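You operate a simulated robot arm through the tools that you are given. There is no shell and no other tool. Be economical: measure what you need, move in short steps, check, and stop when the job is done.

Carry out the task below with a simulated robot arm. There is one attempt and no reset: what you move stays moved.

TASK
Try both end plugs in GO and NO GO, then sort them into PASS or REJECT.
Fine: PASS = enters GO, stops at NO GO; leave the plug by the yellow mark.

Only the result counts: the job must be done as asked and must still hold three seconds after the hand-in. Knocking over, shifting, dropping, spilling or breaking anything else fails it.

THE ROBOT
A 7-joint arm with a two-finger parallel gripper, fixed in place. Base frame: the origin is at the foot of the arm, x ahead of it, y to its left, z up; the work surface is at about z = 0.861. Readings come in m, rad, newtons and seconds.
With the tool pointing down near the work surface it reaches from about 0.24 to 0.68 m from the base axis. Its first joint turns from -1.152 to 1.152 rad. Payload 2.4 kg.
The TCP is the grasp point between the finger pads, 0.03 m short of the fingertips. In the tool frame z runs along the fingers and y along their closing line. The gripper opens to 0.094 m. The fingers are 0.028 m wide and 0.01 m thick; the gripper's body (0.05 by 0.096 m) begins 0.055 m behind the TCP.
Orientation is that of the tool frame in the base frame, as a unit quaternion [w, x, y, z]. With the fingers straight down and closing along the base's y, the tool's x points along the base's -x, its y along +y and its z along -z.

THE INTERFACE
- The arm moves only by the tool nudge_tool. Its argument "rows" is a list of rows, each a list of 3 entries, a list of its own where there are three numbers: the shift along the tool's x, y, z in mm, then the turn, a rotation vector about the tool's x, y, z in rad, then the closure, from 0 (fully open) to 1 (shut). In form: [[[x, y, z], [wx, wy, wz], gripper], ...]. A call has 1 to 10 rows; each row is the pose to reach, as a shift and turn from the pose commanded when the call began, along the tool's axes at that moment. Each row takes 0.2 s and may step no farther than 0.05 m and 0.15 rad from the row before; otherwise, or with a gripper value out of range, the whole call is refused. A pose out of reach is approached as far as the arm can. The call stops where the force on the tool passes 40 N (or 10 N more than at its start, if that is more) or the arm is blocked; 0.2 s more then pass. The fingers move at their own pace (about 0.153 m/s each) and stop on an object; they squeeze with about 40 N. The grip force told is the motor's: it shows also when the fingers shut on nothing. Time passes only in rows, and 0.2 s behind the last, so rows that repeat a pose let the fingers close. The reply holds the time, the measured pose of the TCP, the force on the tool along the base axes, the opening and the grip force, in the units named above and with some noise.
- Cameras (640 x 400 px; columns grow to the right, rows downward): "scene" is fixed at [0.0535, 0.4864, 1.4506]; the picture's right is [-0.58, -0.81, 0.00], its down [-0.41, 0.29, -0.87] and it looks along [0.70, -0.50, -0.50] (base axes); focal length 343 px, centre (320, 200). "wrist" rides on the gripper at [-0.037, 0, -0.058] in the tool frame; the picture's right is [0.00, -1.00, 0.00], its down [0.97, 0.00, -0.24] and it looks along [0.24, 0.00, 0.97] (tool axes); focal length 218 px, centre (320, 200). There is no depth. A picture from a camera that has moved, and an enlarged one, comes with that camera's place and axes in the base frame and with its lens.
- grab_frame(camera): a new picture of that camera. The clock stands still meanwhile.
- inspect(camera, box): a new picture of the part [left, top, right, bottom] of that camera's present view, enlarged. The clock stands still meanwhile.
- finish_job(): hands the job in; it is judged then, once.

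Go step by step. Nothing tells you positions but the pictures and the camera data: compare them with the known pose of the tool, close in by small moves and look again before you grip or let go. The budget is 120 turns and 64 pictures, counting those below and the enlarged ones. Unless the task says otherwise, let go and move clear before handing in, and close with one line.

The tools are called after "Call:" as name(argument=value, ...) on one line, values as JSON. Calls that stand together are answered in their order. nudge_tool: Moves the arm, as the interface text tells. Its arguments: {"type":"object","properties":{"rows":{"type":"array"}},"required":["rows"]} The other tools are called the same way: grab_frame (camera) takes a picture; inspect (camera, box) takes an enlarged picture of a part of a camera's view; finish_job () hands the job in.

At the start:

```text
clock: 0.0
eef_pos: [0.4258, 0.1148, 1.1389]
tool_rot: [0.0, 0.0, 1.0, 0.0]
wrist_force: [-0.6, 0.4, -0.6]
opening: 0.0941
finger_force: 0.0
```

scene: 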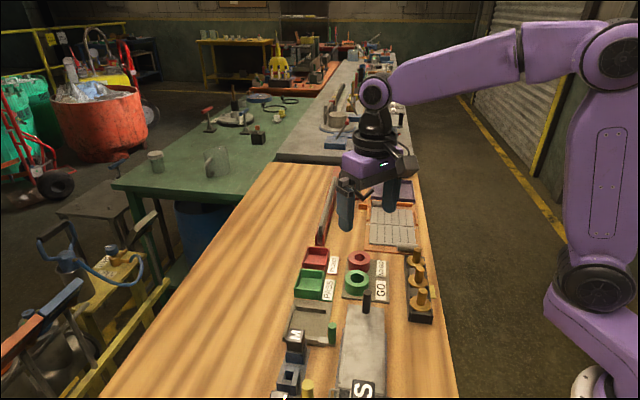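
wrist: 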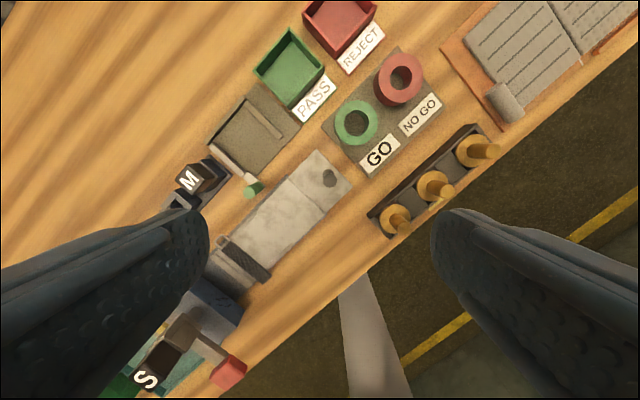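

I see a gauge block with green GO and red NO GO rings, PASS/REJECT bins, and a rack of brass pegs on the bench. I take a closer look first to find the plugs and the yellow mark.

Call:
inspect(camera="scene", box=[270, 230, 450, 400])

Call:
inspect(camera="wrist", box=[180, 0, 540, 240])

```text
2.35 times, centred on (360, 315) of scene
camera zoom: at [0.0535, 0.4864, 1.4506], right [-0.58, -0.81, 0.0], down [-0.41, 0.29, -0.87], along [0.7, -0.5, -0.5], focal length 806 px, centre (226, -71)
```

zoom: 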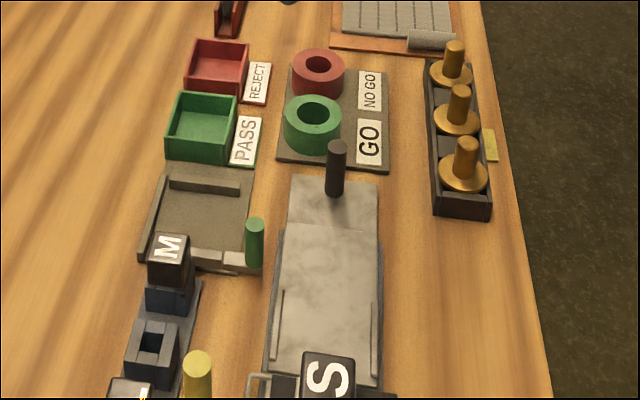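

```text
1.67 times, centred on (360, 120) of wrist
camera zoom: at [0.4636, 0.1145, 1.1974], right [0.0, -1.0, 0.0], down [-0.97, 0.0, 0.24], along [-0.24, 0.0, -0.97], focal length 364 px, centre (253, 333)
```

zoom: 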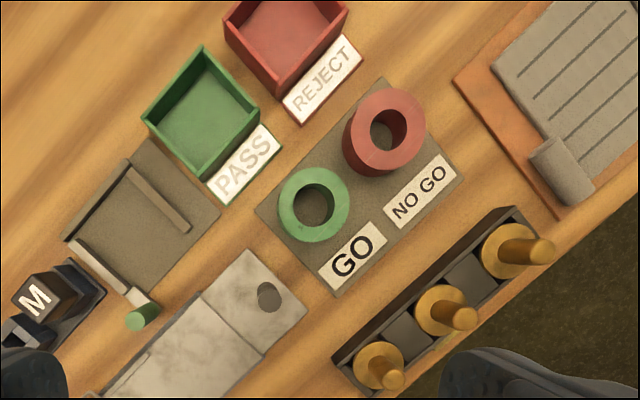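

The rack holds three plugs; the middle one sits by the yellow mark, so the two end ones are to be tested. I turn the hand about 45° to match the bench and move over the rack for a better look.

Call:
nudge_tool(rows=[[[3, -27, 10], [0, 0, 0.131], 0], [[7, -54, 20], [0, 0, 0.262], 0], [[10, -81, 30], [0, 0, 0.393], 0], [[13, -108, 40], [0, 0, 0.524], 0], [[17, -135, 50], [0, 0, 0.655], 0], [[20, -163, 60], [0, 0, 0.785], 0], [[20, -163, 60], [0, 0, 0.785], 0]])

Call:
grab_frame(camera="wrist")

Call:
grab_frame(camera="scene")

```text
clock: 1.6
eef_pos: [0.406, -0.0495, 1.0794]
tool_rot: [0.001, 0.383, 0.924, 0.0]
wrist_force: [0.5, -0.2, 0.1]
opening: 0.094
finger_force: 0.1
```

```text
59 pictures are left
camera wrist: at [0.4332, -0.0769, 1.1376], right [-0.71, -0.71, 0.0], down [-0.69, 0.69, 0.24], along [-0.17, 0.17, -0.97], focal length 218 px, centre (320, 200)
```

wrist: 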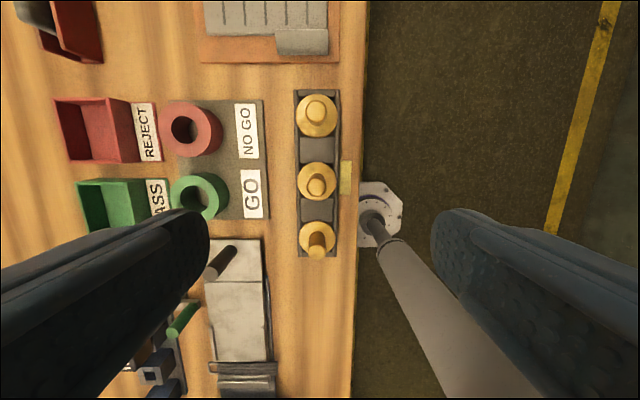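

```text
58 pictures are left
```

scene: 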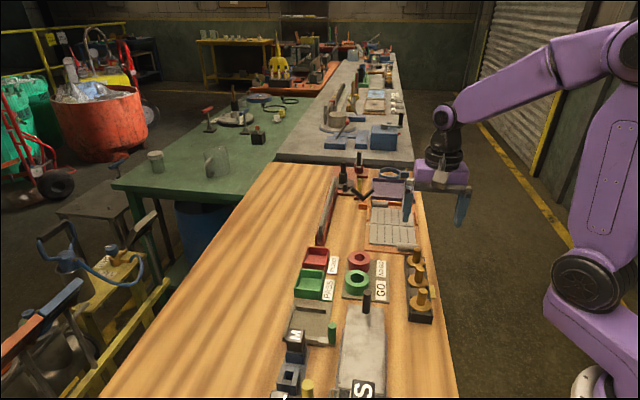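

The hand is aligned with the rack. I enlarge the rack to fix heights and positions.

Call:
inspect(camera="wrist", box=[240, 80, 400, 280])

Call:
inspect(camera="scene", box=[340, 235, 450, 330])

```text
2.00 times, centred on (320, 180) of wrist
camera zoom: at [0.4332, -0.0769, 1.1376], right [-0.71, -0.71, 0.0], down [-0.69, 0.69, 0.24], along [-0.17, 0.17, -0.97], focal length 436 px, centre (320, 240)
```

zoom: 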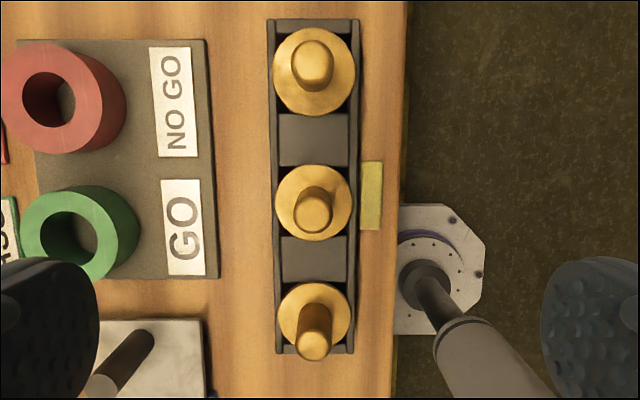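

```text
4.21 times, centred on (395, 282) of scene
camera zoom: at [0.0535, 0.4864, 1.4506], right [-0.58, -0.81, 0.0], down [-0.41, 0.29, -0.87], along [0.7, -0.5, -0.5], focal length 1443 px, centre (4, -147)
```

zoom: 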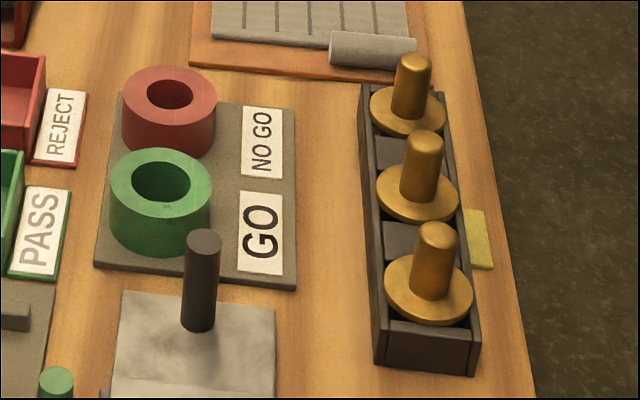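

Flange tops are around z≈0.885, stems about 36 mm tall. The near plug is at about (0.355, 0.006); I move above it and check.

Call:
nudge_tool(rows=[[[38, 1.5, 30], [0, 0, 0], 0], [[75, 3, 60], [0, 0, 0], 0], [[75, 3, 94], [0, 0, 0], 0], [[75, 3, 94], [0, 0, 0], 0]])

Call:
grab_frame(camera="wrist")

Call:
inspect(camera="scene", box=[340, 205, 480, 330])

```text
clock: 2.6
eef_pos: [0.3562, 0.0055, 0.9868]
tool_rot: [0.0, 0.382, 0.924, -0.001]
wrist_force: [0.3, 0.7, -0.4]
opening: 0.0941
finger_force: 0.1
```

```text
55 pictures are left
camera wrist: at [0.382, -0.0203, 1.0441], right [-0.71, -0.71, 0.0], down [-0.69, 0.69, 0.24], along [-0.17, 0.17, -0.97], focal length 218 px, centre (320, 200)
```

wrist: 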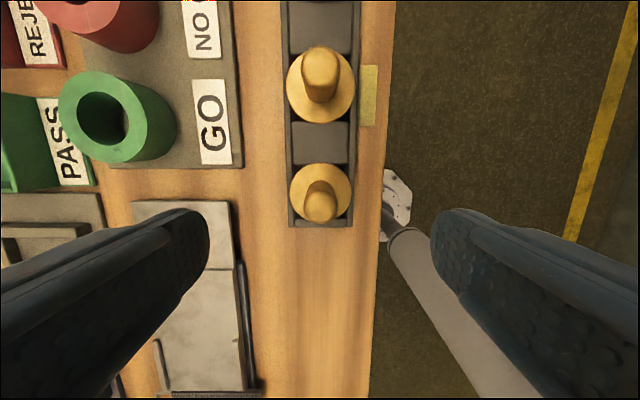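

```text
3.20 times, centred on (410, 268) of scene
camera zoom: at [0.0534, 0.4865, 1.4506], right [-0.58, -0.81, 0.0], down [-0.41, 0.29, -0.87], along [0.7, -0.5, -0.5], focal length 1097 px, centre (32, -16)
```

zoom: 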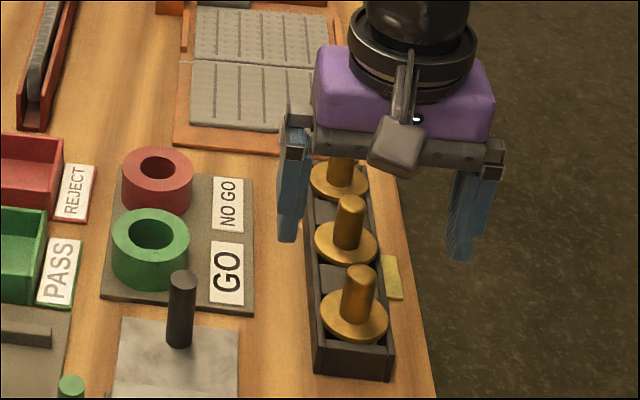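

The stem is almost exactly below the TCP (about 2 mm off along tool x). I descend with fingers partly open, stopping the tips just above the flange.

Call:
nudge_tool(rows=[[[-2, -0.5, 20], [0, 0, 0], 0.3], [[-2, -0.5, 40], [0, 0, 0], 0.3], [[-2, -0.5, 55], [0, 0, 0], 0.3], [[-2, -0.5, 65], [0, 0, 0], 0.3], [[-2, -0.5, 65], [0, 0, 0], 0.3]])

Call:
grab_frame(camera="wrist")

Call:
inspect(camera="scene", box=[340, 205, 480, 330])

```text
clock: 3.8
eef_pos: [0.3562, 0.0036, 0.9219]
tool_rot: [0.0, 0.381, 0.925, 0.0]
wrist_force: [-0.2, 1.0, -1.3]
opening: 0.0657
finger_force: 0.1
```

```text
53 pictures are left
camera wrist: at [0.3833, -0.0218, 0.9789], right [-0.71, -0.71, 0.0], down [-0.69, 0.69, 0.24], along [-0.17, 0.17, -0.97], focal length 218 px, centre (320, 200)
```

wrist: 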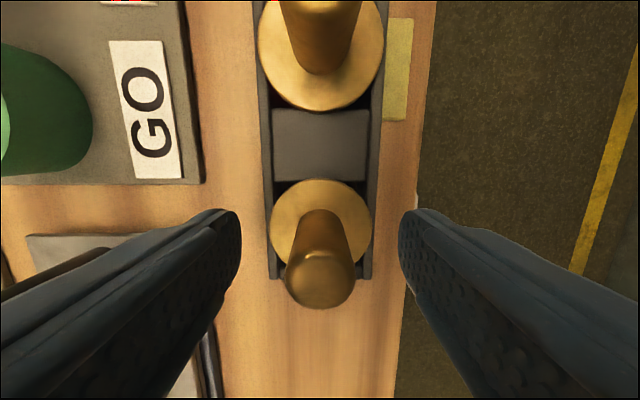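

```text
3.20 times, centred on (410, 268) of scene
camera zoom: at [0.0535, 0.4864, 1.4506], right [-0.58, -0.81, 0.0], down [-0.41, 0.29, -0.87], along [0.7, -0.5, -0.5], focal length 1097 px, centre (32, -16)
```

zoom: 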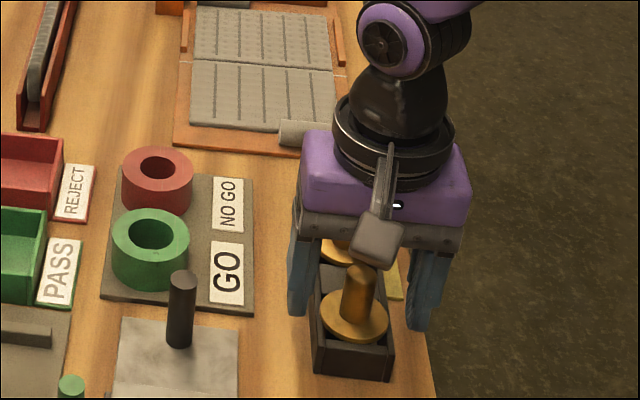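

The fingers straddle the stem with tips about at flange height. I lift 2 mm and close.

Call:
nudge_tool(rows=[[[0, 0, -3], [0, 0, 0], 0.3], [[0, 0, -3], [0, 0, 0], 1], [[0, 0, -3], [0, 0, 0], 1], [[0, 0, -3], [0, 0, 0], 1]])

Call:
grab_frame(camera="wrist")

```text
clock: 4.8
eef_pos: [0.3555, 0.0056, 0.9261]
tool_rot: [-0.001, 0.382, 0.924, 0.001]
wrist_force: [-0.1, 0.1, -0.5]
opening: 0.0184
finger_force: 39.7
```

```text
51 pictures are left
camera wrist: at [0.3833, -0.0219, 0.9819], right [-0.71, -0.71, 0.0], down [-0.69, 0.69, 0.24], along [-0.17, 0.17, -0.97], focal length 218 px, centre (320, 200)
```

wrist: 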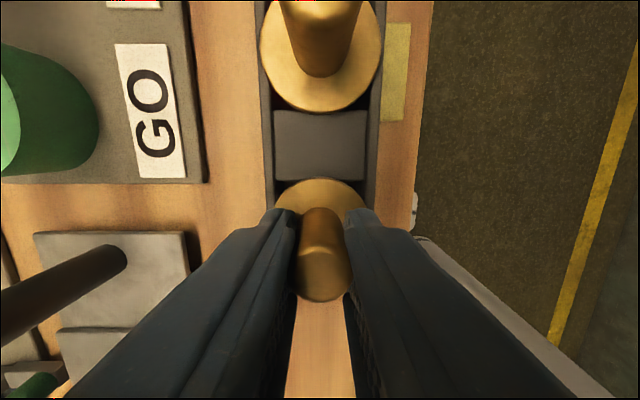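

The plug is gripped (stem 18.4 mm). I lift it straight out 85 mm and look.

Call:
nudge_tool(rows=[[[0, 0, -12], [0, 0, 0], 1], [[0, 0, -30], [0, 0, 0], 1], [[0, 0, -60], [0, 0, 0], 1], [[0, 0, -85], [0, 0, 0], 1], [[0, 0, -85], [0, 0, 0], 1]])

Call:
inspect(camera="scene", box=[280, 190, 480, 330])

Call:
grab_frame(camera="wrist")

```text
clock: 6.0
eef_pos: [0.355, 0.004, 1.0075]
tool_rot: [0.0, 0.382, 0.924, 0.0]
wrist_force: [-0.5, 0.4, -1.5]
opening: 0.0186
finger_force: 40.0
```

```text
2.86 times, centred on (380, 260) of scene
camera zoom: at [0.0535, 0.4864, 1.4506], right [-0.58, -0.81, 0.0], down [-0.41, 0.29, -0.87], along [0.7, -0.5, -0.5], focal length 979 px, centre (149, 29)
```

zoom: 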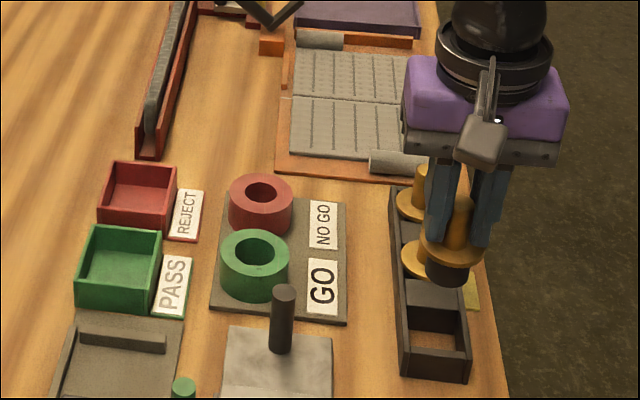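

```text
49 pictures are left
camera wrist: at [0.3832, -0.0218, 1.065], right [-0.71, -0.71, 0.0], down [-0.69, 0.69, 0.24], along [-0.17, 0.17, -0.97], focal length 218 px, centre (320, 200)
```

wrist: 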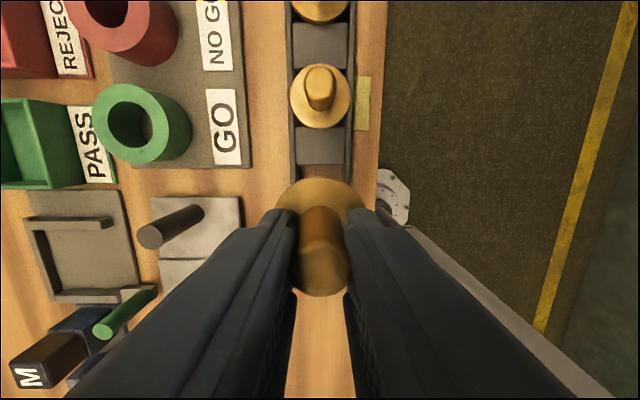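

The plug has a short dark shank under the flange. I carry it sideways to line up with the GO ring, stopping short so the camera can see the ring directly ahead.

Call:
nudge_tool(rows=[[[0, 30, 0], [0, 0, 0], 1], [[0, 65, 0], [0, 0, 0], 1], [[0, 100, 0], [0, 0, 0], 1], [[0, 137, 0], [0, 0, 0], 1], [[0, 137, 0], [0, 0, 0], 1]])

Call:
grab_frame(camera="wrist")

Call:
inspect(camera="wrist", box=[240, 20, 400, 180])

```text
clock: 7.2
eef_pos: [0.4526, 0.1042, 1.0071]
tool_rot: [0.0, 0.383, 0.924, 0.0]
wrist_force: [0.8, 0.4, -1.1]
opening: 0.0189
finger_force: 40.0
```

```text
48 pictures are left
camera wrist: at [0.4801, 0.0776, 1.0651], right [-0.71, -0.71, 0.0], down [-0.69, 0.69, 0.24], along [-0.17, 0.17, -0.97], focal length 218 px, centre (320, 200)
```

wrist: 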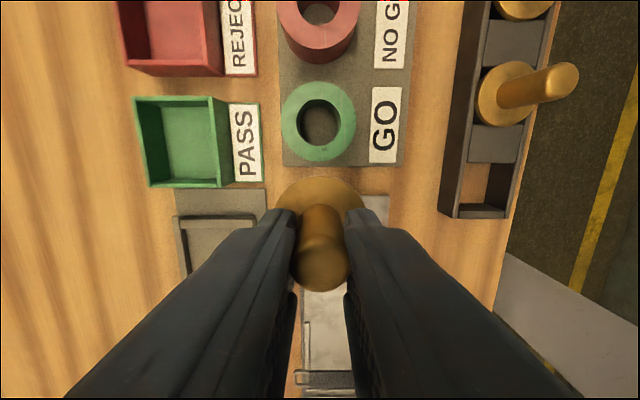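

```text
2.50 times, centred on (320, 100) of wrist
camera zoom: at [0.4801, 0.0776, 1.0651], right [-0.71, -0.71, 0.0], down [-0.69, 0.69, 0.24], along [-0.17, 0.17, -0.97], focal length 546 px, centre (320, 450)
```

zoom: 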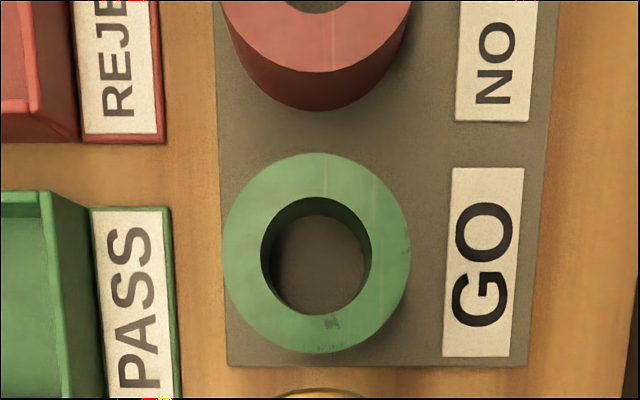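

GO ring located: centre about s=0.301, top z≈0.898. I zoom on the held plug to find its offset from the TCP.

Call:
inspect(camera="wrist", box=[250, 160, 390, 300])

Call:
inspect(camera="scene", box=[290, 170, 410, 310])

```text
2.86 times, centred on (320, 230) of wrist
camera zoom: at [0.4801, 0.0776, 1.0651], right [-0.71, -0.71, 0.0], down [-0.69, 0.69, 0.24], along [-0.17, 0.17, -0.97], focal length 624 px, centre (320, 114)
```

zoom: 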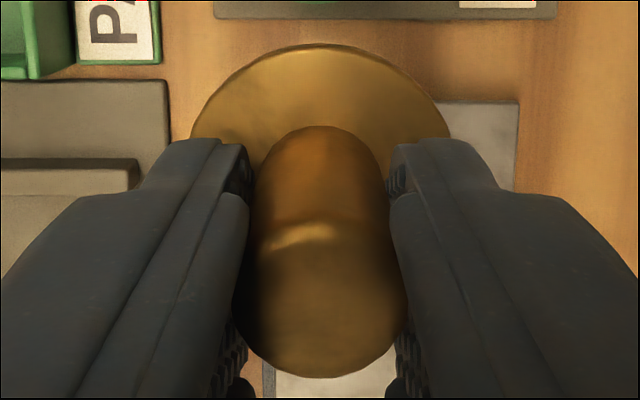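

```text
2.86 times, centred on (350, 240) of scene
camera zoom: at [0.0535, 0.4865, 1.4506], right [-0.58, -0.81, 0.0], down [-0.41, 0.29, -0.87], along [0.7, -0.5, -0.5], focal length 979 px, centre (234, 86)
```

zoom: 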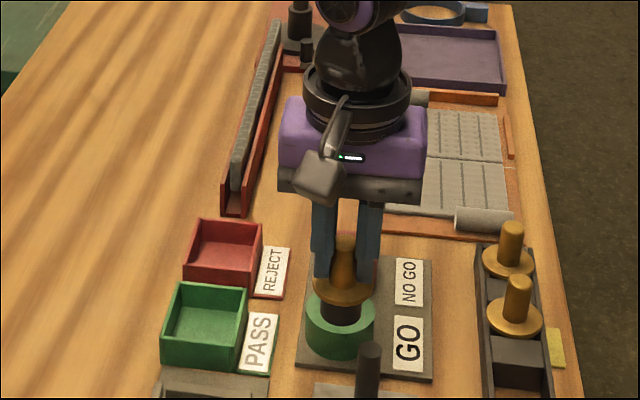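

The plug centre sits roughly 2 mm ahead of the TCP. I move over GO and go down to just above the ring.

Call:
nudge_tool(rows=[[[-26, 1, 0], [0, 0, 0], 1], [[-52, 1, 0], [0, 0, 0], 1], [[-52, 1, 20], [0, 0, 0], 1], [[-52, 1, 38], [0, 0, 0], 1], [[-52, 1, 38], [0, 0, 0], 1]])

Call:
grab_frame(camera="wrist")

Call:
inspect(camera="scene", box=[310, 220, 410, 310])

```text
clock: 8.4
eef_pos: [0.4886, 0.0685, 0.9714]
tool_rot: [0.0, 0.382, 0.924, 0.0]
wrist_force: [0.0, -0.5, -0.4]
opening: 0.0182
finger_force: 40.3
```

```text
44 pictures are left
camera wrist: at [0.5165, 0.041, 1.0288], right [-0.71, -0.71, 0.0], down [-0.69, 0.69, 0.24], along [-0.17, 0.17, -0.97], focal length 218 px, centre (320, 200)
```

wrist: 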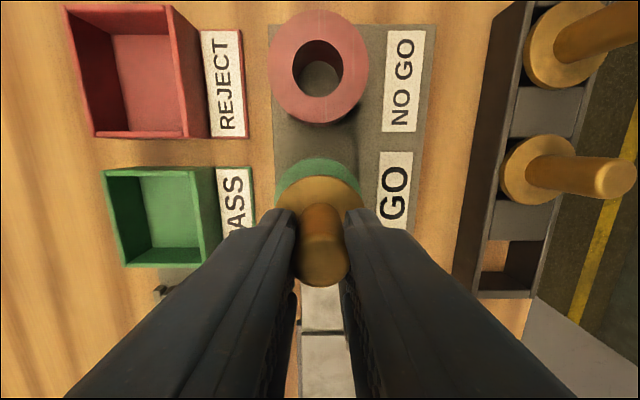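

```text
4.44 times, centred on (360, 265) of scene
camera zoom: at [0.0535, 0.4864, 1.4506], right [-0.58, -0.81, 0.0], down [-0.41, 0.29, -0.87], along [0.7, -0.5, -0.5], focal length 1523 px, centre (142, -89)
```

zoom: 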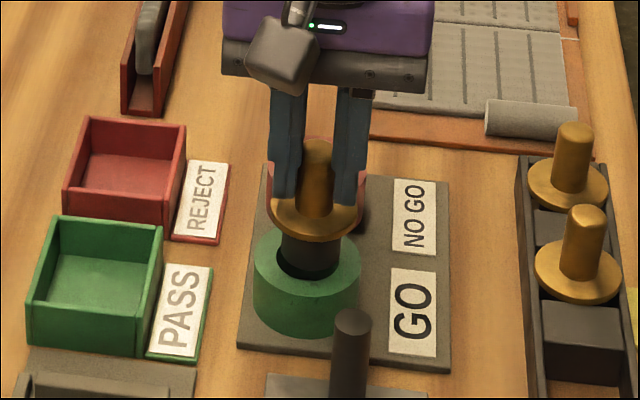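

The plug looks centred over GO. I lower in small steps, watching the force.

Call:
nudge_tool(rows=[[[0, 0, 5], [0, 0, 0], 1], [[0, 0, 9], [0, 0, 0], 1], [[0, 0, 12], [0, 0, 0], 1], [[0, 0, 15], [0, 0, 0], 1], [[0, 0, 18], [0, 0, 0], 1], [[0, 0, 20], [0, 0, 0], 1]])

Call:
inspect(camera="scene", box=[310, 220, 410, 310])

```text
clock: 9.8
eef_pos: [0.4893, 0.0662, 0.9515]
tool_rot: [0.0, 0.381, 0.925, 0.0]
wrist_force: [1.4, 7.8, 1.9]
opening: 0.019
finger_force: 40.3
```

```text
4.44 times, centred on (360, 265) of scene
camera zoom: at [0.0535, 0.4866, 1.4505], right [-0.58, -0.81, 0.0], down [-0.41, 0.29, -0.87], along [0.7, -0.5, -0.5], focal length 1523 px, centre (142, -89)
```

zoom: 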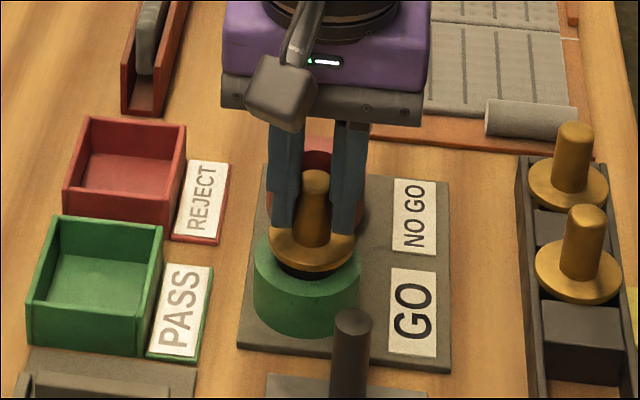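

It is entering GO, with a slight side force. I ease that by under a millimetre and continue down.

Call:
nudge_tool(rows=[[[0.7, 0.9, 0], [0, 0, 0], 1], [[0.7, 0.9, 3], [0, 0, 0], 1], [[0.7, 0.9, 6], [0, 0, 0], 1], [[0.7, 0.9, 8], [0, 0, 0], 1]])

```text
clock: 10.8
eef_pos: [0.4907, 0.0686, 0.9425]
tool_rot: [0.0, 0.382, 0.924, -0.001]
wrist_force: [2.5, 4.8, -1.9]
opening: 0.0186
finger_force: 39.5
```

Call:
nudge_tool(rows=[[[0.2, 0.7, 0], [0, 0, 0], 1], [[0.2, 0.7, 2], [0, 0, 0], 1], [[0.2, 0.7, 4], [0, 0, 0], 1], [[0.2, 0.7, 6], [0, 0, 0], 1], [[0.2, 0.7, 8], [0, 0, 0], 1]])

Call:
inspect(camera="scene", box=[310, 220, 410, 310])

```text
clock: 12.0
eef_pos: [0.4908, 0.0675, 0.9358]
tool_rot: [0.002, 0.382, 0.924, 0.0]
wrist_force: [-3.9, -3.5, 25.0]
opening: 0.0189
finger_force: 40.4
```

```text
4.44 times, centred on (360, 265) of scene
camera zoom: at [0.053, 0.4863, 1.4506], right [-0.58, -0.81, 0.0], down [-0.41, 0.29, -0.87], along [0.7, -0.5, -0.5], focal length 1523 px, centre (142, -89)
```

zoom: 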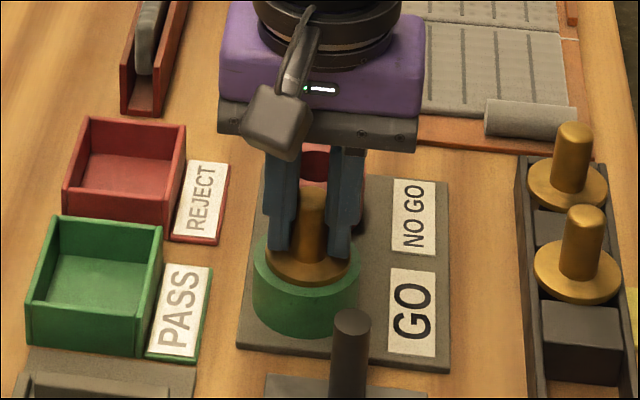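

The flange seated on GO: plug A enters GO. I withdraw straight up and carry it over NO GO (75 mm further along).

Call:
nudge_tool(rows=[[[0, 0, -10], [0, 0, 0], 1], [[0, 0, -25], [0, 0, 0], 1], [[0, 0, -42], [0, 0, 0], 1], [[-38, 0, -42], [0, 0, 0], 1], [[-75.3, 0, -42], [0, 0, 0], 1], [[-75.3, 0, -38], [0, 0, 0], 1], [[-75.3, 0, -33], [0, 0, 0], 1]])

Call:
inspect(camera="scene", box=[310, 210, 410, 300])

Call:
grab_frame(camera="wrist")

```text
clock: 13.6
eef_pos: [0.545, 0.0147, 0.9681]
tool_rot: [0.0, 0.382, 0.924, 0.0]
wrist_force: [0.0, 1.2, 0.2]
opening: 0.0186
finger_force: 40.3
```

```text
4.44 times, centred on (360, 255) of scene
camera zoom: at [0.0535, 0.4864, 1.4506], right [-0.58, -0.81, 0.0], down [-0.41, 0.29, -0.87], along [0.7, -0.5, -0.5], focal length 1523 px, centre (142, -44)
```

zoom: 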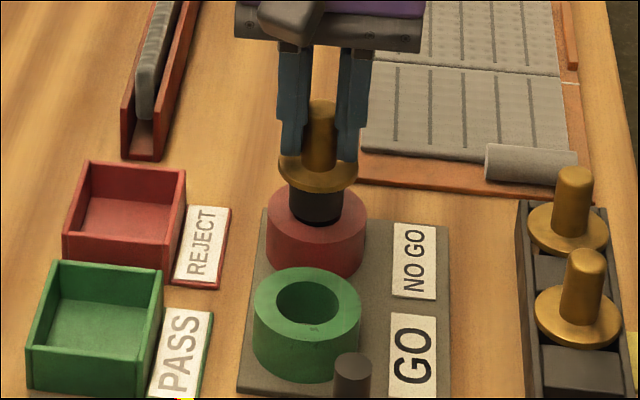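

```text
39 pictures are left
camera wrist: at [0.5721, -0.0111, 1.0256], right [-0.71, -0.71, 0.0], down [-0.69, 0.69, 0.24], along [-0.17, 0.17, -0.97], focal length 218 px, centre (320, 200)
```

wrist: 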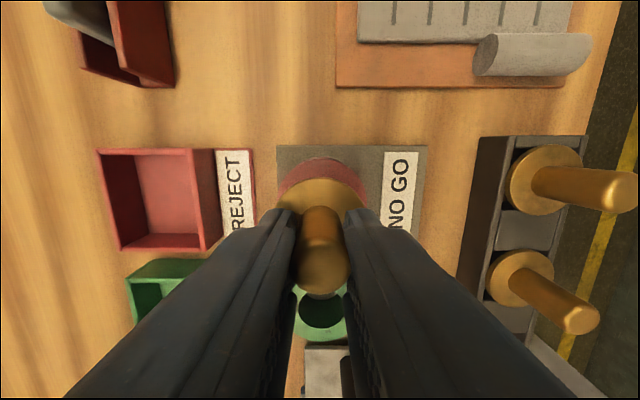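

Aligned over NO GO. Lowering slowly to feel whether it stops.

Call:
nudge_tool(rows=[[[0, 0, 4], [0, 0, 0], 1], [[0, 0, 7], [0, 0, 0], 1], [[0, 0, 10], [0, 0, 0], 1], [[0, 0, 12], [0, 0, 0], 1], [[0, 0, 14], [0, 0, 0], 1], [[0, 0, 16], [0, 0, 0], 1]])

Call:
inspect(camera="scene", box=[310, 210, 410, 300])

```text
clock: 14.9
eef_pos: [0.5461, 0.0157, 0.957]
tool_rot: [0.004, 0.382, 0.924, 0.002]
wrist_force: [-2.0, 0.1, 6.1]
opening: 0.0188
finger_force: 39.9
stopped in row 6: the force on the tool passed its limit (the readings are from after the stop); the commanded pose is now the measured one
```

```text
4.44 times, centred on (360, 255) of scene
camera zoom: at [0.0533, 0.4864, 1.4506], right [-0.58, -0.81, 0.0], down [-0.41, 0.29, -0.87], along [0.7, -0.5, -0.5], focal length 1523 px, centre (142, -44)
```

zoom: 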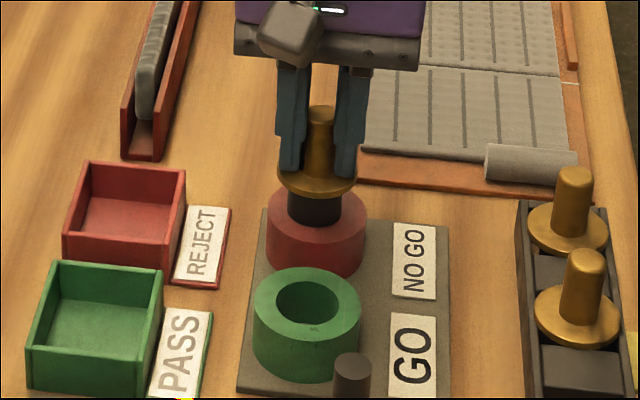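

It stopped at the top of NO GO (the plug slid slightly in the grip). I lift a little and press again lightly at small offsets, to be sure it isn't just misalignment.

Call:
nudge_tool(rows=[[[0, 0, -4], [0, 0, 0], 1], [[0, 0, -8], [0, 0, 0], 1], [[0, 0, -8], [0, 0, 0], 1]])

Call:
inspect(camera="wrist", box=[250, 140, 390, 300])

Call:
inspect(camera="scene", box=[320, 210, 390, 270])

```text
clock: 15.7
eef_pos: [0.5483, 0.014, 0.9648]
tool_rot: [0.004, 0.383, 0.924, 0.001]
wrist_force: [-0.1, 0.4, -0.3]
opening: 0.0186
finger_force: 40.0
```

```text
2.50 times, centred on (320, 220) of wrist
camera zoom: at [0.5732, -0.0124, 1.0222], right [-0.71, -0.71, -0.01], down [-0.69, 0.69, 0.24], along [-0.16, 0.17, -0.97], focal length 546 px, centre (320, 150)
```

zoom: 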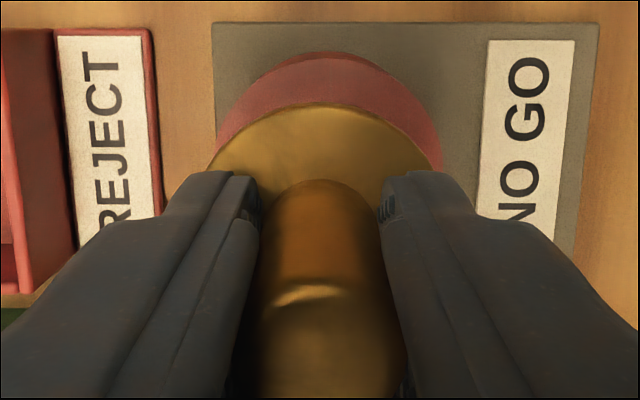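

```text
6.67 times, centred on (355, 240) of scene
camera zoom: at [0.0535, 0.4864, 1.4506], right [-0.58, -0.81, 0.0], down [-0.41, 0.29, -0.87], along [0.7, -0.5, -0.5], focal length 2285 px, centre (87, -67)
```

zoom: 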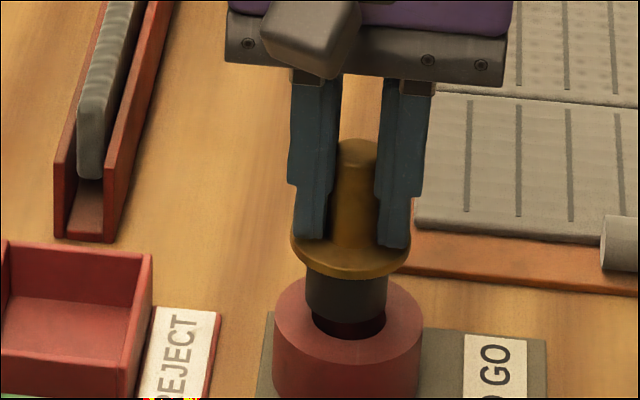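

I re-centre over NO GO, correct the tiny tilt, and press lightly while circling about a millimetre.

Call:
nudge_tool(rows=[[[3.5, -0.8, 0], [0.008, 0, 0], 1], [[3.5, -0.8, 0], [0.008, 0, 0], 1]])

Call:
nudge_tool(rows=[[[0, 0, 4], [0, 0, 0], 1], [[0, 0, 7], [0, 0, 0], 1], [[0, 0, 9], [0, 0, 0], 1]])

```text
clock: 16.3
eef_pos: [0.5431, 0.0164, 0.9648]
tool_rot: [0.002, 0.382, 0.924, -0.002]
wrist_force: [0.0, -0.8, -1.5]
opening: 0.0183
finger_force: 39.7
```

```text
clock: 17.1
eef_pos: [0.5434, 0.0165, 0.9562]
tool_rot: [0.002, 0.382, 0.924, -0.001]
wrist_force: [-7.3, -1.4, 19.1]
opening: 0.0187
finger_force: 40.4
```

Call:
nudge_tool(rows=[[[1, 0, 0], [0, 0, 0], 1], [[1, -1.2, 0], [0, 0, 0], 1], [[0, -1.5, 0], [0, 0, 0], 1], [[-1, -1.2, 0], [0, 0, 0], 1], [[-1.5, 0, 0], [0, 0, 0], 1], [[-1, 1.2, 0], [0, 0, 0], 1], [[0, 1.5, 0], [0, 0, 0], 1], [[1, 1.2, 0], [0, 0, 0], 1], [[0, 0, 0], [0, 0, 0], 1]])

Call:
inspect(camera="scene", box=[320, 210, 390, 270])

```text
clock: 18.4
eef_pos: [0.5434, 0.0162, 0.9565]
tool_rot: [0.001, 0.381, 0.924, -0.002]
wrist_force: [-3.4, 0.1, 7.6]
opening: 0.0184
finger_force: 39.6
stopped in row 6: the force on the tool passed its limit (the readings are from after the stop); the commanded pose is now the measured one
```

```text
6.67 times, centred on (355, 240) of scene
camera zoom: at [0.0532, 0.4864, 1.4506], right [-0.58, -0.81, 0.0], down [-0.41, 0.29, -0.87], along [0.7, -0.5, -0.5], focal length 2285 px, centre (87, -67)
```

zoom: 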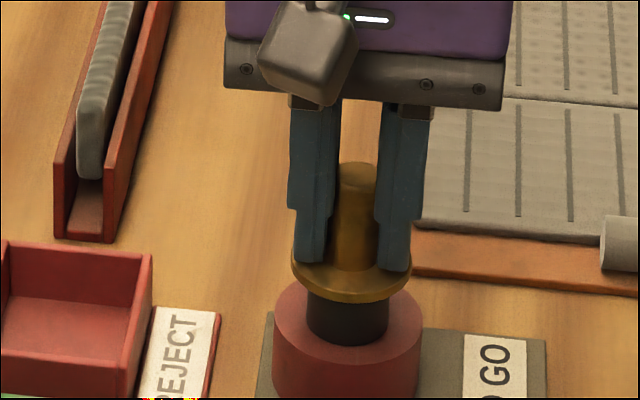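

Blocked: the full shank stays above NO GO, so plug A is PASS. I lift and carry it to just before the PASS tray to see it straight on.

Call:
nudge_tool(rows=[[[0, 0, -20], [0, 0, 0], 1], [[0, 0, -50], [0, 0, 0], 1], [[10, 20, -72], [0, 0, 0], 1], [[40, 48, -72], [0, 0, 0], 1], [[75, 75, -72], [0, 0, 0], 1], [[110, 100, -72], [0, 0, 0], 1], [[143, 117, -72], [0, 0, 0], 1], [[143, 117, -72], [0, 0, 0], 1]])

Call:
grab_frame(camera="wrist")

```text
clock: 20.2
eef_pos: [0.5223, 0.2023, 1.0286]
tool_rot: [0.0, 0.381, 0.924, -0.002]
wrist_force: [-0.2, -0.2, -1.0]
opening: 0.0184
finger_force: 40.2
```

```text
34 pictures are left
camera wrist: at [0.5503, 0.1749, 1.0857], right [-0.71, -0.71, 0.0], down [-0.69, 0.69, 0.24], along [-0.17, 0.17, -0.97], focal length 218 px, centre (320, 200)
```

wrist: 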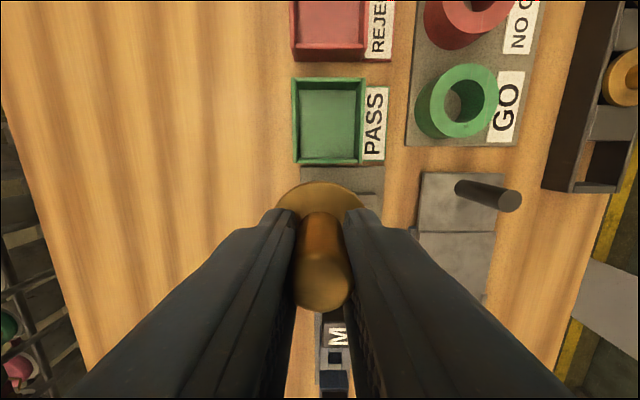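

The PASS tray's floor centre is about 55 mm ahead and 8 mm right. I move over it and lower.

Call:
nudge_tool(rows=[[[-28, -4, 0], [0, 0, 0], 1], [[-55, -7.6, 0], [0, 0, 0], 1], [[-55, -7.6, 30], [0, 0, 0], 1], [[-55, -7.6, 60], [0, 0, 0], 1], [[-55, -7.6, 80], [0, 0, 0], 1], [[-55, -7.6, 90], [0, 0, 0], 1], [[-55, -7.6, 90], [0, 0, 0], 1]])

Call:
inspect(camera="scene", box=[280, 210, 380, 310])

Call:
grab_frame(camera="wrist")

```text
clock: 21.8
eef_pos: [0.5592, 0.1566, 0.9374]
tool_rot: [0.001, 0.382, 0.924, -0.002]
wrist_force: [-0.1, -0.2, -1.5]
opening: 0.0187
finger_force: 40.4
```

```text
4.00 times, centred on (330, 260) of scene
camera zoom: at [0.0535, 0.4864, 1.4506], right [-0.58, -0.81, 0.0], down [-0.41, 0.29, -0.87], along [0.7, -0.5, -0.5], focal length 1371 px, centre (280, -40)
```

zoom: 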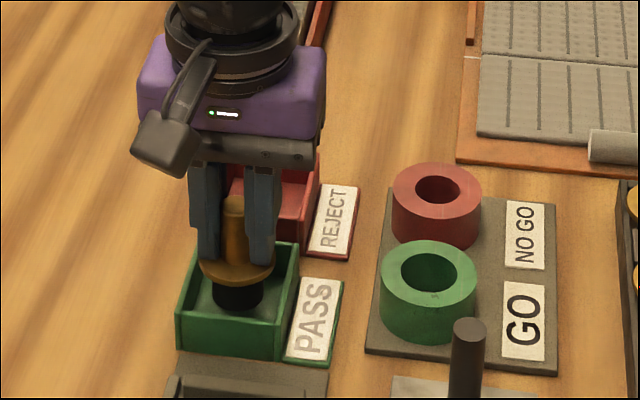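

```text
32 pictures are left
camera wrist: at [0.586, 0.1299, 0.9947], right [-0.7, -0.71, 0.0], down [-0.69, 0.69, 0.24], along [-0.17, 0.17, -0.97], focal length 218 px, centre (320, 200)
```

wrist: 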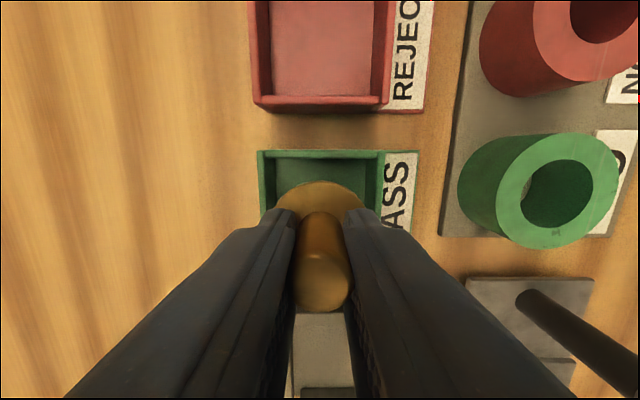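

Centred in the tray. Lowering until it touches the floor.

Call:
nudge_tool(rows=[[[0, 0, 4], [0, 0, 0], 1], [[0, 0, 8], [0, 0, 0], 1], [[0, 0, 11], [0, 0, 0], 1], [[0, 0, 13], [0, 0, 0], 1]])

```text
clock: 22.8
eef_pos: [0.5591, 0.1558, 0.9249]
tool_rot: [0.002, 0.382, 0.924, -0.001]
wrist_force: [-0.8, -0.8, 1.0]
opening: 0.0185
finger_force: 40.1
```

Call:
nudge_tool(rows=[[[0, 0, 1.5], [0, 0, 0], 1], [[0, 0, 3], [0, 0, 0], 1]])

```text
clock: 23.6
eef_pos: [0.5591, 0.1568, 0.9257]
tool_rot: [0.003, 0.381, 0.924, -0.001]
wrist_force: [-0.1, -0.7, 6.2]
opening: 0.0184
finger_force: 39.9
stopped in row 2: the force on the tool passed its limit (the readings are from after the stop); the commanded pose is now the measured one
```

It rests on the tray floor. I open slightly and rise straight up.

Call:
nudge_tool(rows=[[[0, 0, 0], [0, 0, 0], 0.72], [[0, 0, 0], [0, 0, 0], 0.68], [[0, 0, -15], [0, 0, 0], 0.68], [[0, 0, -40], [0, 0, 0], 0.68], [[0, 0, -80], [0, 0, 0], 0.6], [[0, 0, -105], [0, 0, 0], 0.5], [[0, 0, -105], [0, 0, 0], 0.5]])

Call:
inspect(camera="scene", box=[280, 200, 460, 330])

```text
clock: 25.2
eef_pos: [0.5572, 0.1579, 1.0278]
tool_rot: [0.002, 0.381, 0.925, 0.0]
wrist_force: [-0.2, 0.0, 1.0]
opening: 0.0471
finger_force: 0.1
```

```text
3.08 times, centred on (370, 265) of scene
camera zoom: at [0.0535, 0.4864, 1.4506], right [-0.58, -0.81, 0.0], down [-0.41, 0.29, -0.87], along [0.7, -0.5, -0.5], focal length 1055 px, centre (166, 0)
```

zoom: 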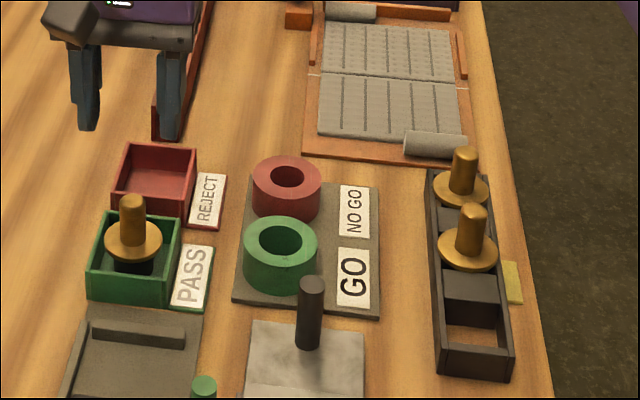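

Plug A stands in PASS. Now I go to the far end plug in the rack, staying high.

Call:
nudge_tool(rows=[[[-20, -40, 0], [0, 0, 0], 0.3], [[-40, -80, 0], [0, 0, 0], 0.3], [[-60, -120, 0], [0, 0, 0], 0.3], [[-80, -160, 0], [0, 0, 0], 0.3], [[-100, -205, 0], [0, 0, 0], 0.3], [[-112, -250, 0], [0, 0, 0], 0.3], [[-112, -250, 38], [0, 0, 0], 0.3], [[-112, -250, 38], [0, 0, 0], 0.3]])

Call:
grab_frame(camera="wrist")

Call:
inspect(camera="wrist", box=[250, 140, 390, 260])

```text
clock: 27.0
eef_pos: [0.4622, -0.1001, 0.9894]
tool_rot: [0.002, 0.381, 0.924, -0.001]
wrist_force: [-0.5, 0.6, 0.0]
opening: 0.0657
finger_force: 0.0
```

```text
30 pictures are left
camera wrist: at [0.4885, -0.1266, 1.0475], right [-0.7, -0.71, 0.0], down [-0.69, 0.69, 0.23], along [-0.17, 0.17, -0.97], focal length 218 px, centre (320, 200)
```

wrist: 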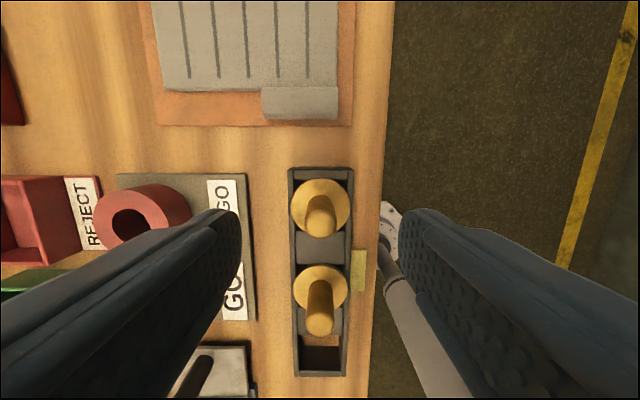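

```text
3.33 times, centred on (320, 200) of wrist
camera zoom: at [0.4885, -0.1266, 1.0475], right [-0.7, -0.71, 0.0], down [-0.69, 0.69, 0.23], along [-0.17, 0.17, -0.97], focal length 728 px, centre (320, 200)
```

zoom: 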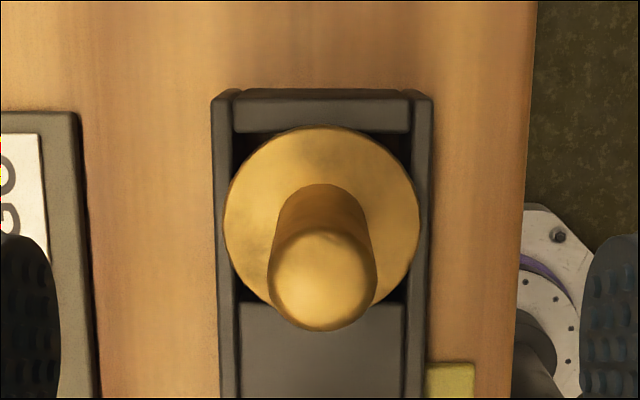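

The far stem is about 7 mm behind the TCP. I shift, descend around it, and check before gripping.

Call:
nudge_tool(rows=[[[7, 0, 0], [0, 0, 0], 0.3], [[7, 0, 25], [0, 0, 0], 0.3], [[7, 0, 50], [0, 0, 0], 0.3], [[7, 0, 65], [0, 0, 0], 0.3], [[7, 0, 65], [0, 0, 0], 0.3]])

Call:
grab_frame(camera="wrist")

```text
clock: 28.2
eef_pos: [0.4566, -0.0964, 0.9271]
tool_rot: [0.004, 0.381, 0.924, 0.001]
wrist_force: [-0.5, 0.7, -0.2]
opening: 0.0656
finger_force: 0.0
```

```text
28 pictures are left
camera wrist: at [0.4842, -0.1218, 0.9847], right [-0.71, -0.71, 0.0], down [-0.69, 0.69, 0.23], along [-0.17, 0.17, -0.97], focal length 218 px, centre (320, 200)
```

wrist: 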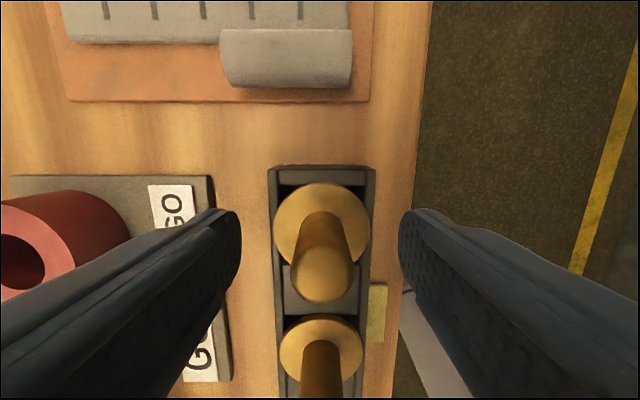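

Well straddled. I lower 2 mm and close, then lift.

Call:
nudge_tool(rows=[[[0, 0, 2.5], [0, 0, 0], 0.3], [[0, 0, 2.5], [0, 0, 0], 1], [[0, 0, 2.5], [0, 0, 0], 1], [[0, 0, 2.5], [0, 0, 0], 1], [[0, 0, -10], [0, 0, 0], 1], [[0, 0, -30], [0, 0, 0], 1], [[0, 0, -60], [0, 0, 0], 1], [[0, 0, -82], [0, 0, 0], 1], [[0, 0, -82], [0, 0, 0], 1]])

Call:
inspect(camera="scene", box=[310, 190, 450, 310])

Call:
inspect(camera="wrist", box=[250, 160, 390, 300])

```text
clock: 30.2
eef_pos: [0.4552, -0.095, 1.0112]
tool_rot: [0.002, 0.381, 0.924, -0.002]
wrist_force: [0.0, -1.2, -0.7]
opening: 0.0188
finger_force: 40.2
```

```text
3.33 times, centred on (380, 250) of scene
camera zoom: at [0.0535, 0.4864, 1.4506], right [-0.58, -0.81, 0.0], down [-0.41, 0.29, -0.87], along [0.7, -0.5, -0.5], focal length 1143 px, centre (120, 33)
```

zoom: 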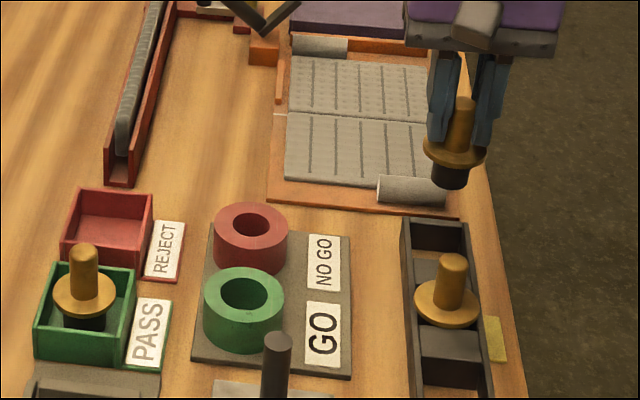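

```text
2.86 times, centred on (320, 230) of wrist
camera zoom: at [0.4832, -0.1212, 1.0688], right [-0.7, -0.71, 0.0], down [-0.69, 0.69, 0.23], along [-0.17, 0.17, -0.97], focal length 624 px, centre (320, 114)
```

zoom: 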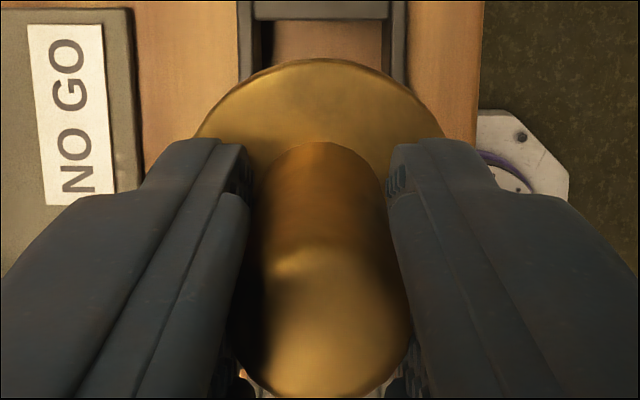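

Plug B is held; its shank looks slimmer. I carry it over GO.

Call:
nudge_tool(rows=[[[0, 40, 0], [0, 0, 0], 1], [[10, 80, 0], [0, 0, 0], 1], [[30, 115, 0], [0, 0, 0], 1], [[60, 139.8, 0], [0, 0, 0], 1], [[89.7, 139.8, 0], [0, 0, 0], 1], [[89.7, 139.8, 20], [0, 0, 0], 1], [[89.7, 139.8, 35], [0, 0, 0], 1], [[89.7, 139.8, 35], [0, 0, 0], 1]])

Call:
grab_frame(camera="wrist")

Call:
inspect(camera="scene", box=[310, 220, 410, 310])

```text
clock: 32.0
eef_pos: [0.4908, 0.0667, 0.973]
tool_rot: [0.003, 0.381, 0.925, 0.0]
wrist_force: [-0.6, -0.5, -1.2]
opening: 0.0188
finger_force: 39.6
```

```text
25 pictures are left
camera wrist: at [0.5175, 0.0405, 1.0315], right [-0.71, -0.71, 0.0], down [-0.69, 0.69, 0.23], along [-0.17, 0.17, -0.97], focal length 218 px, centre (320, 200)
```

wrist: 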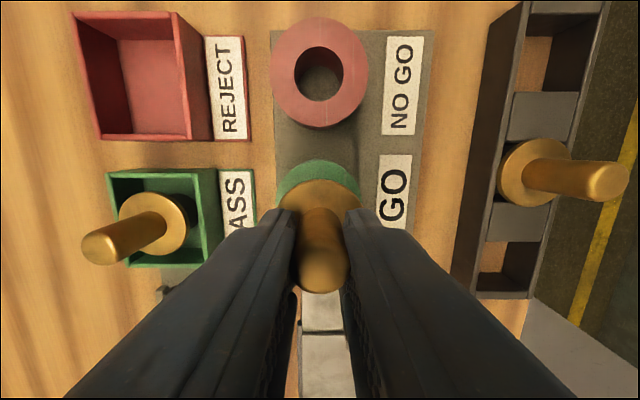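

```text
4.44 times, centred on (360, 265) of scene
camera zoom: at [0.0535, 0.4864, 1.4506], right [-0.58, -0.81, 0.0], down [-0.41, 0.29, -0.87], along [0.7, -0.5, -0.5], focal length 1523 px, centre (142, -89)
```

zoom: 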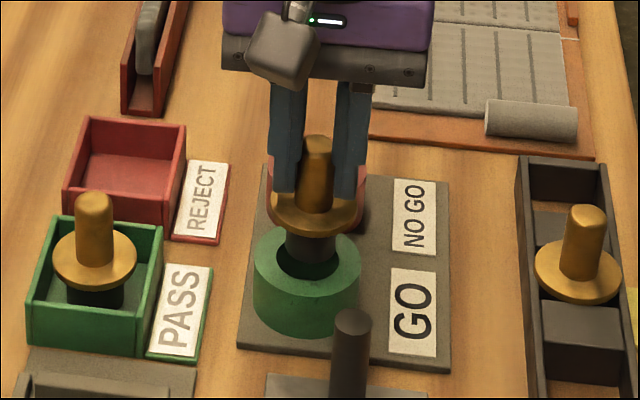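

Aligned over GO. Lowering.

Call:
nudge_tool(rows=[[[0, 1.2, 6], [0, 0, 0], 1], [[0, 1.2, 12], [0, 0, 0], 1], [[0, 1.2, 18], [0, 0, 0], 1], [[0, 1.2, 24], [0, 0, 0], 1], [[0, 1.2, 29], [0, 0, 0], 1], [[0, 1.2, 33], [0, 0, 0], 1], [[0, 1.2, 36], [0, 0, 0], 1], [[0, 1.2, 38], [0, 0, 0], 1]])

Call:
inspect(camera="scene", box=[310, 220, 410, 310])

```text
clock: 33.8
eef_pos: [0.4922, 0.0675, 0.9366]
tool_rot: [0.004, 0.382, 0.924, -0.001]
wrist_force: [-4.3, -6.2, 24.9]
opening: 0.0188
finger_force: 40.3
```

```text
4.44 times, centred on (360, 265) of scene
camera zoom: at [0.0529, 0.4862, 1.4507], right [-0.58, -0.81, 0.0], down [-0.41, 0.29, -0.87], along [0.7, -0.5, -0.5], focal length 1523 px, centre (142, -89)
```

zoom: 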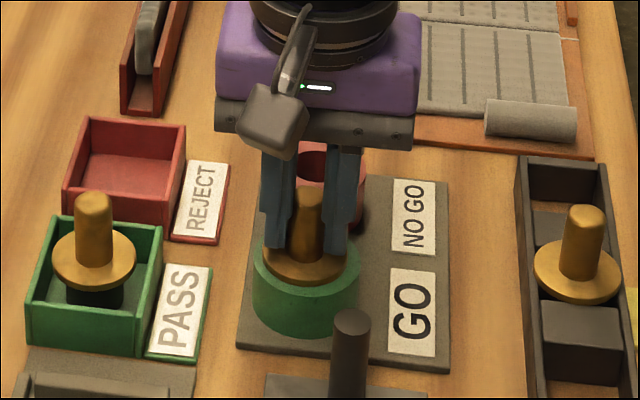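

Plug B seats in GO. Withdraw and move over NO GO.

Call:
nudge_tool(rows=[[[0, 0, -10], [0, 0, 0], 1], [[0, 0, -25], [0, 0, 0], 1], [[0, 0, -42], [0, 0, 0], 1], [[-38, 0, -42], [0, 0, 0], 1], [[-75.3, 0, -42], [0, 0, 0], 1], [[-75.3, 0, -38], [0, 0, 0], 1], [[-75.3, 0, -36], [0, 0, 0], 1]])

Call:
grab_frame(camera="wrist")

Call:
inspect(camera="scene", box=[320, 210, 390, 270])

```text
clock: 35.4
eef_pos: [0.5449, 0.0142, 0.9719]
tool_rot: [0.002, 0.381, 0.925, 0.0]
wrist_force: [0.0, 0.1, -0.1]
opening: 0.019
finger_force: 40.1
```

```text
22 pictures are left
camera wrist: at [0.5731, -0.0116, 1.0302], right [-0.71, -0.71, 0.0], down [-0.69, 0.69, 0.23], along [-0.17, 0.17, -0.97], focal length 218 px, centre (320, 200)
```

wrist: 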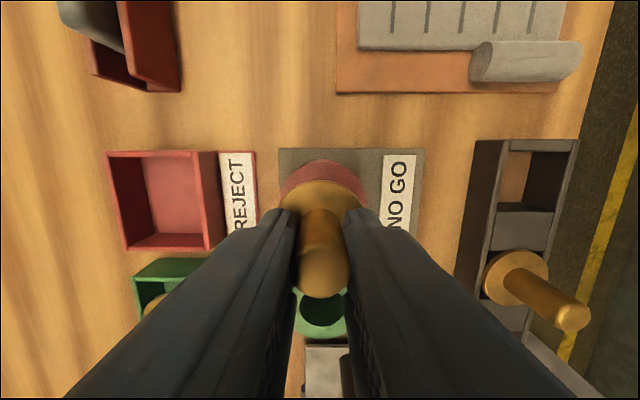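

```text
6.67 times, centred on (355, 240) of scene
camera zoom: at [0.0535, 0.4864, 1.4506], right [-0.58, -0.81, 0.0], down [-0.41, 0.29, -0.87], along [0.7, -0.5, -0.5], focal length 2285 px, centre (87, -67)
```

zoom: 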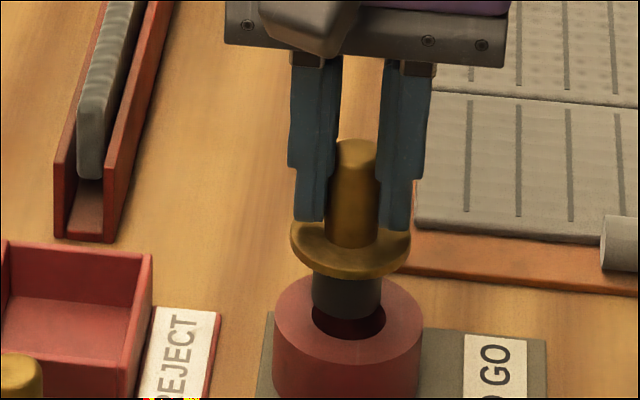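

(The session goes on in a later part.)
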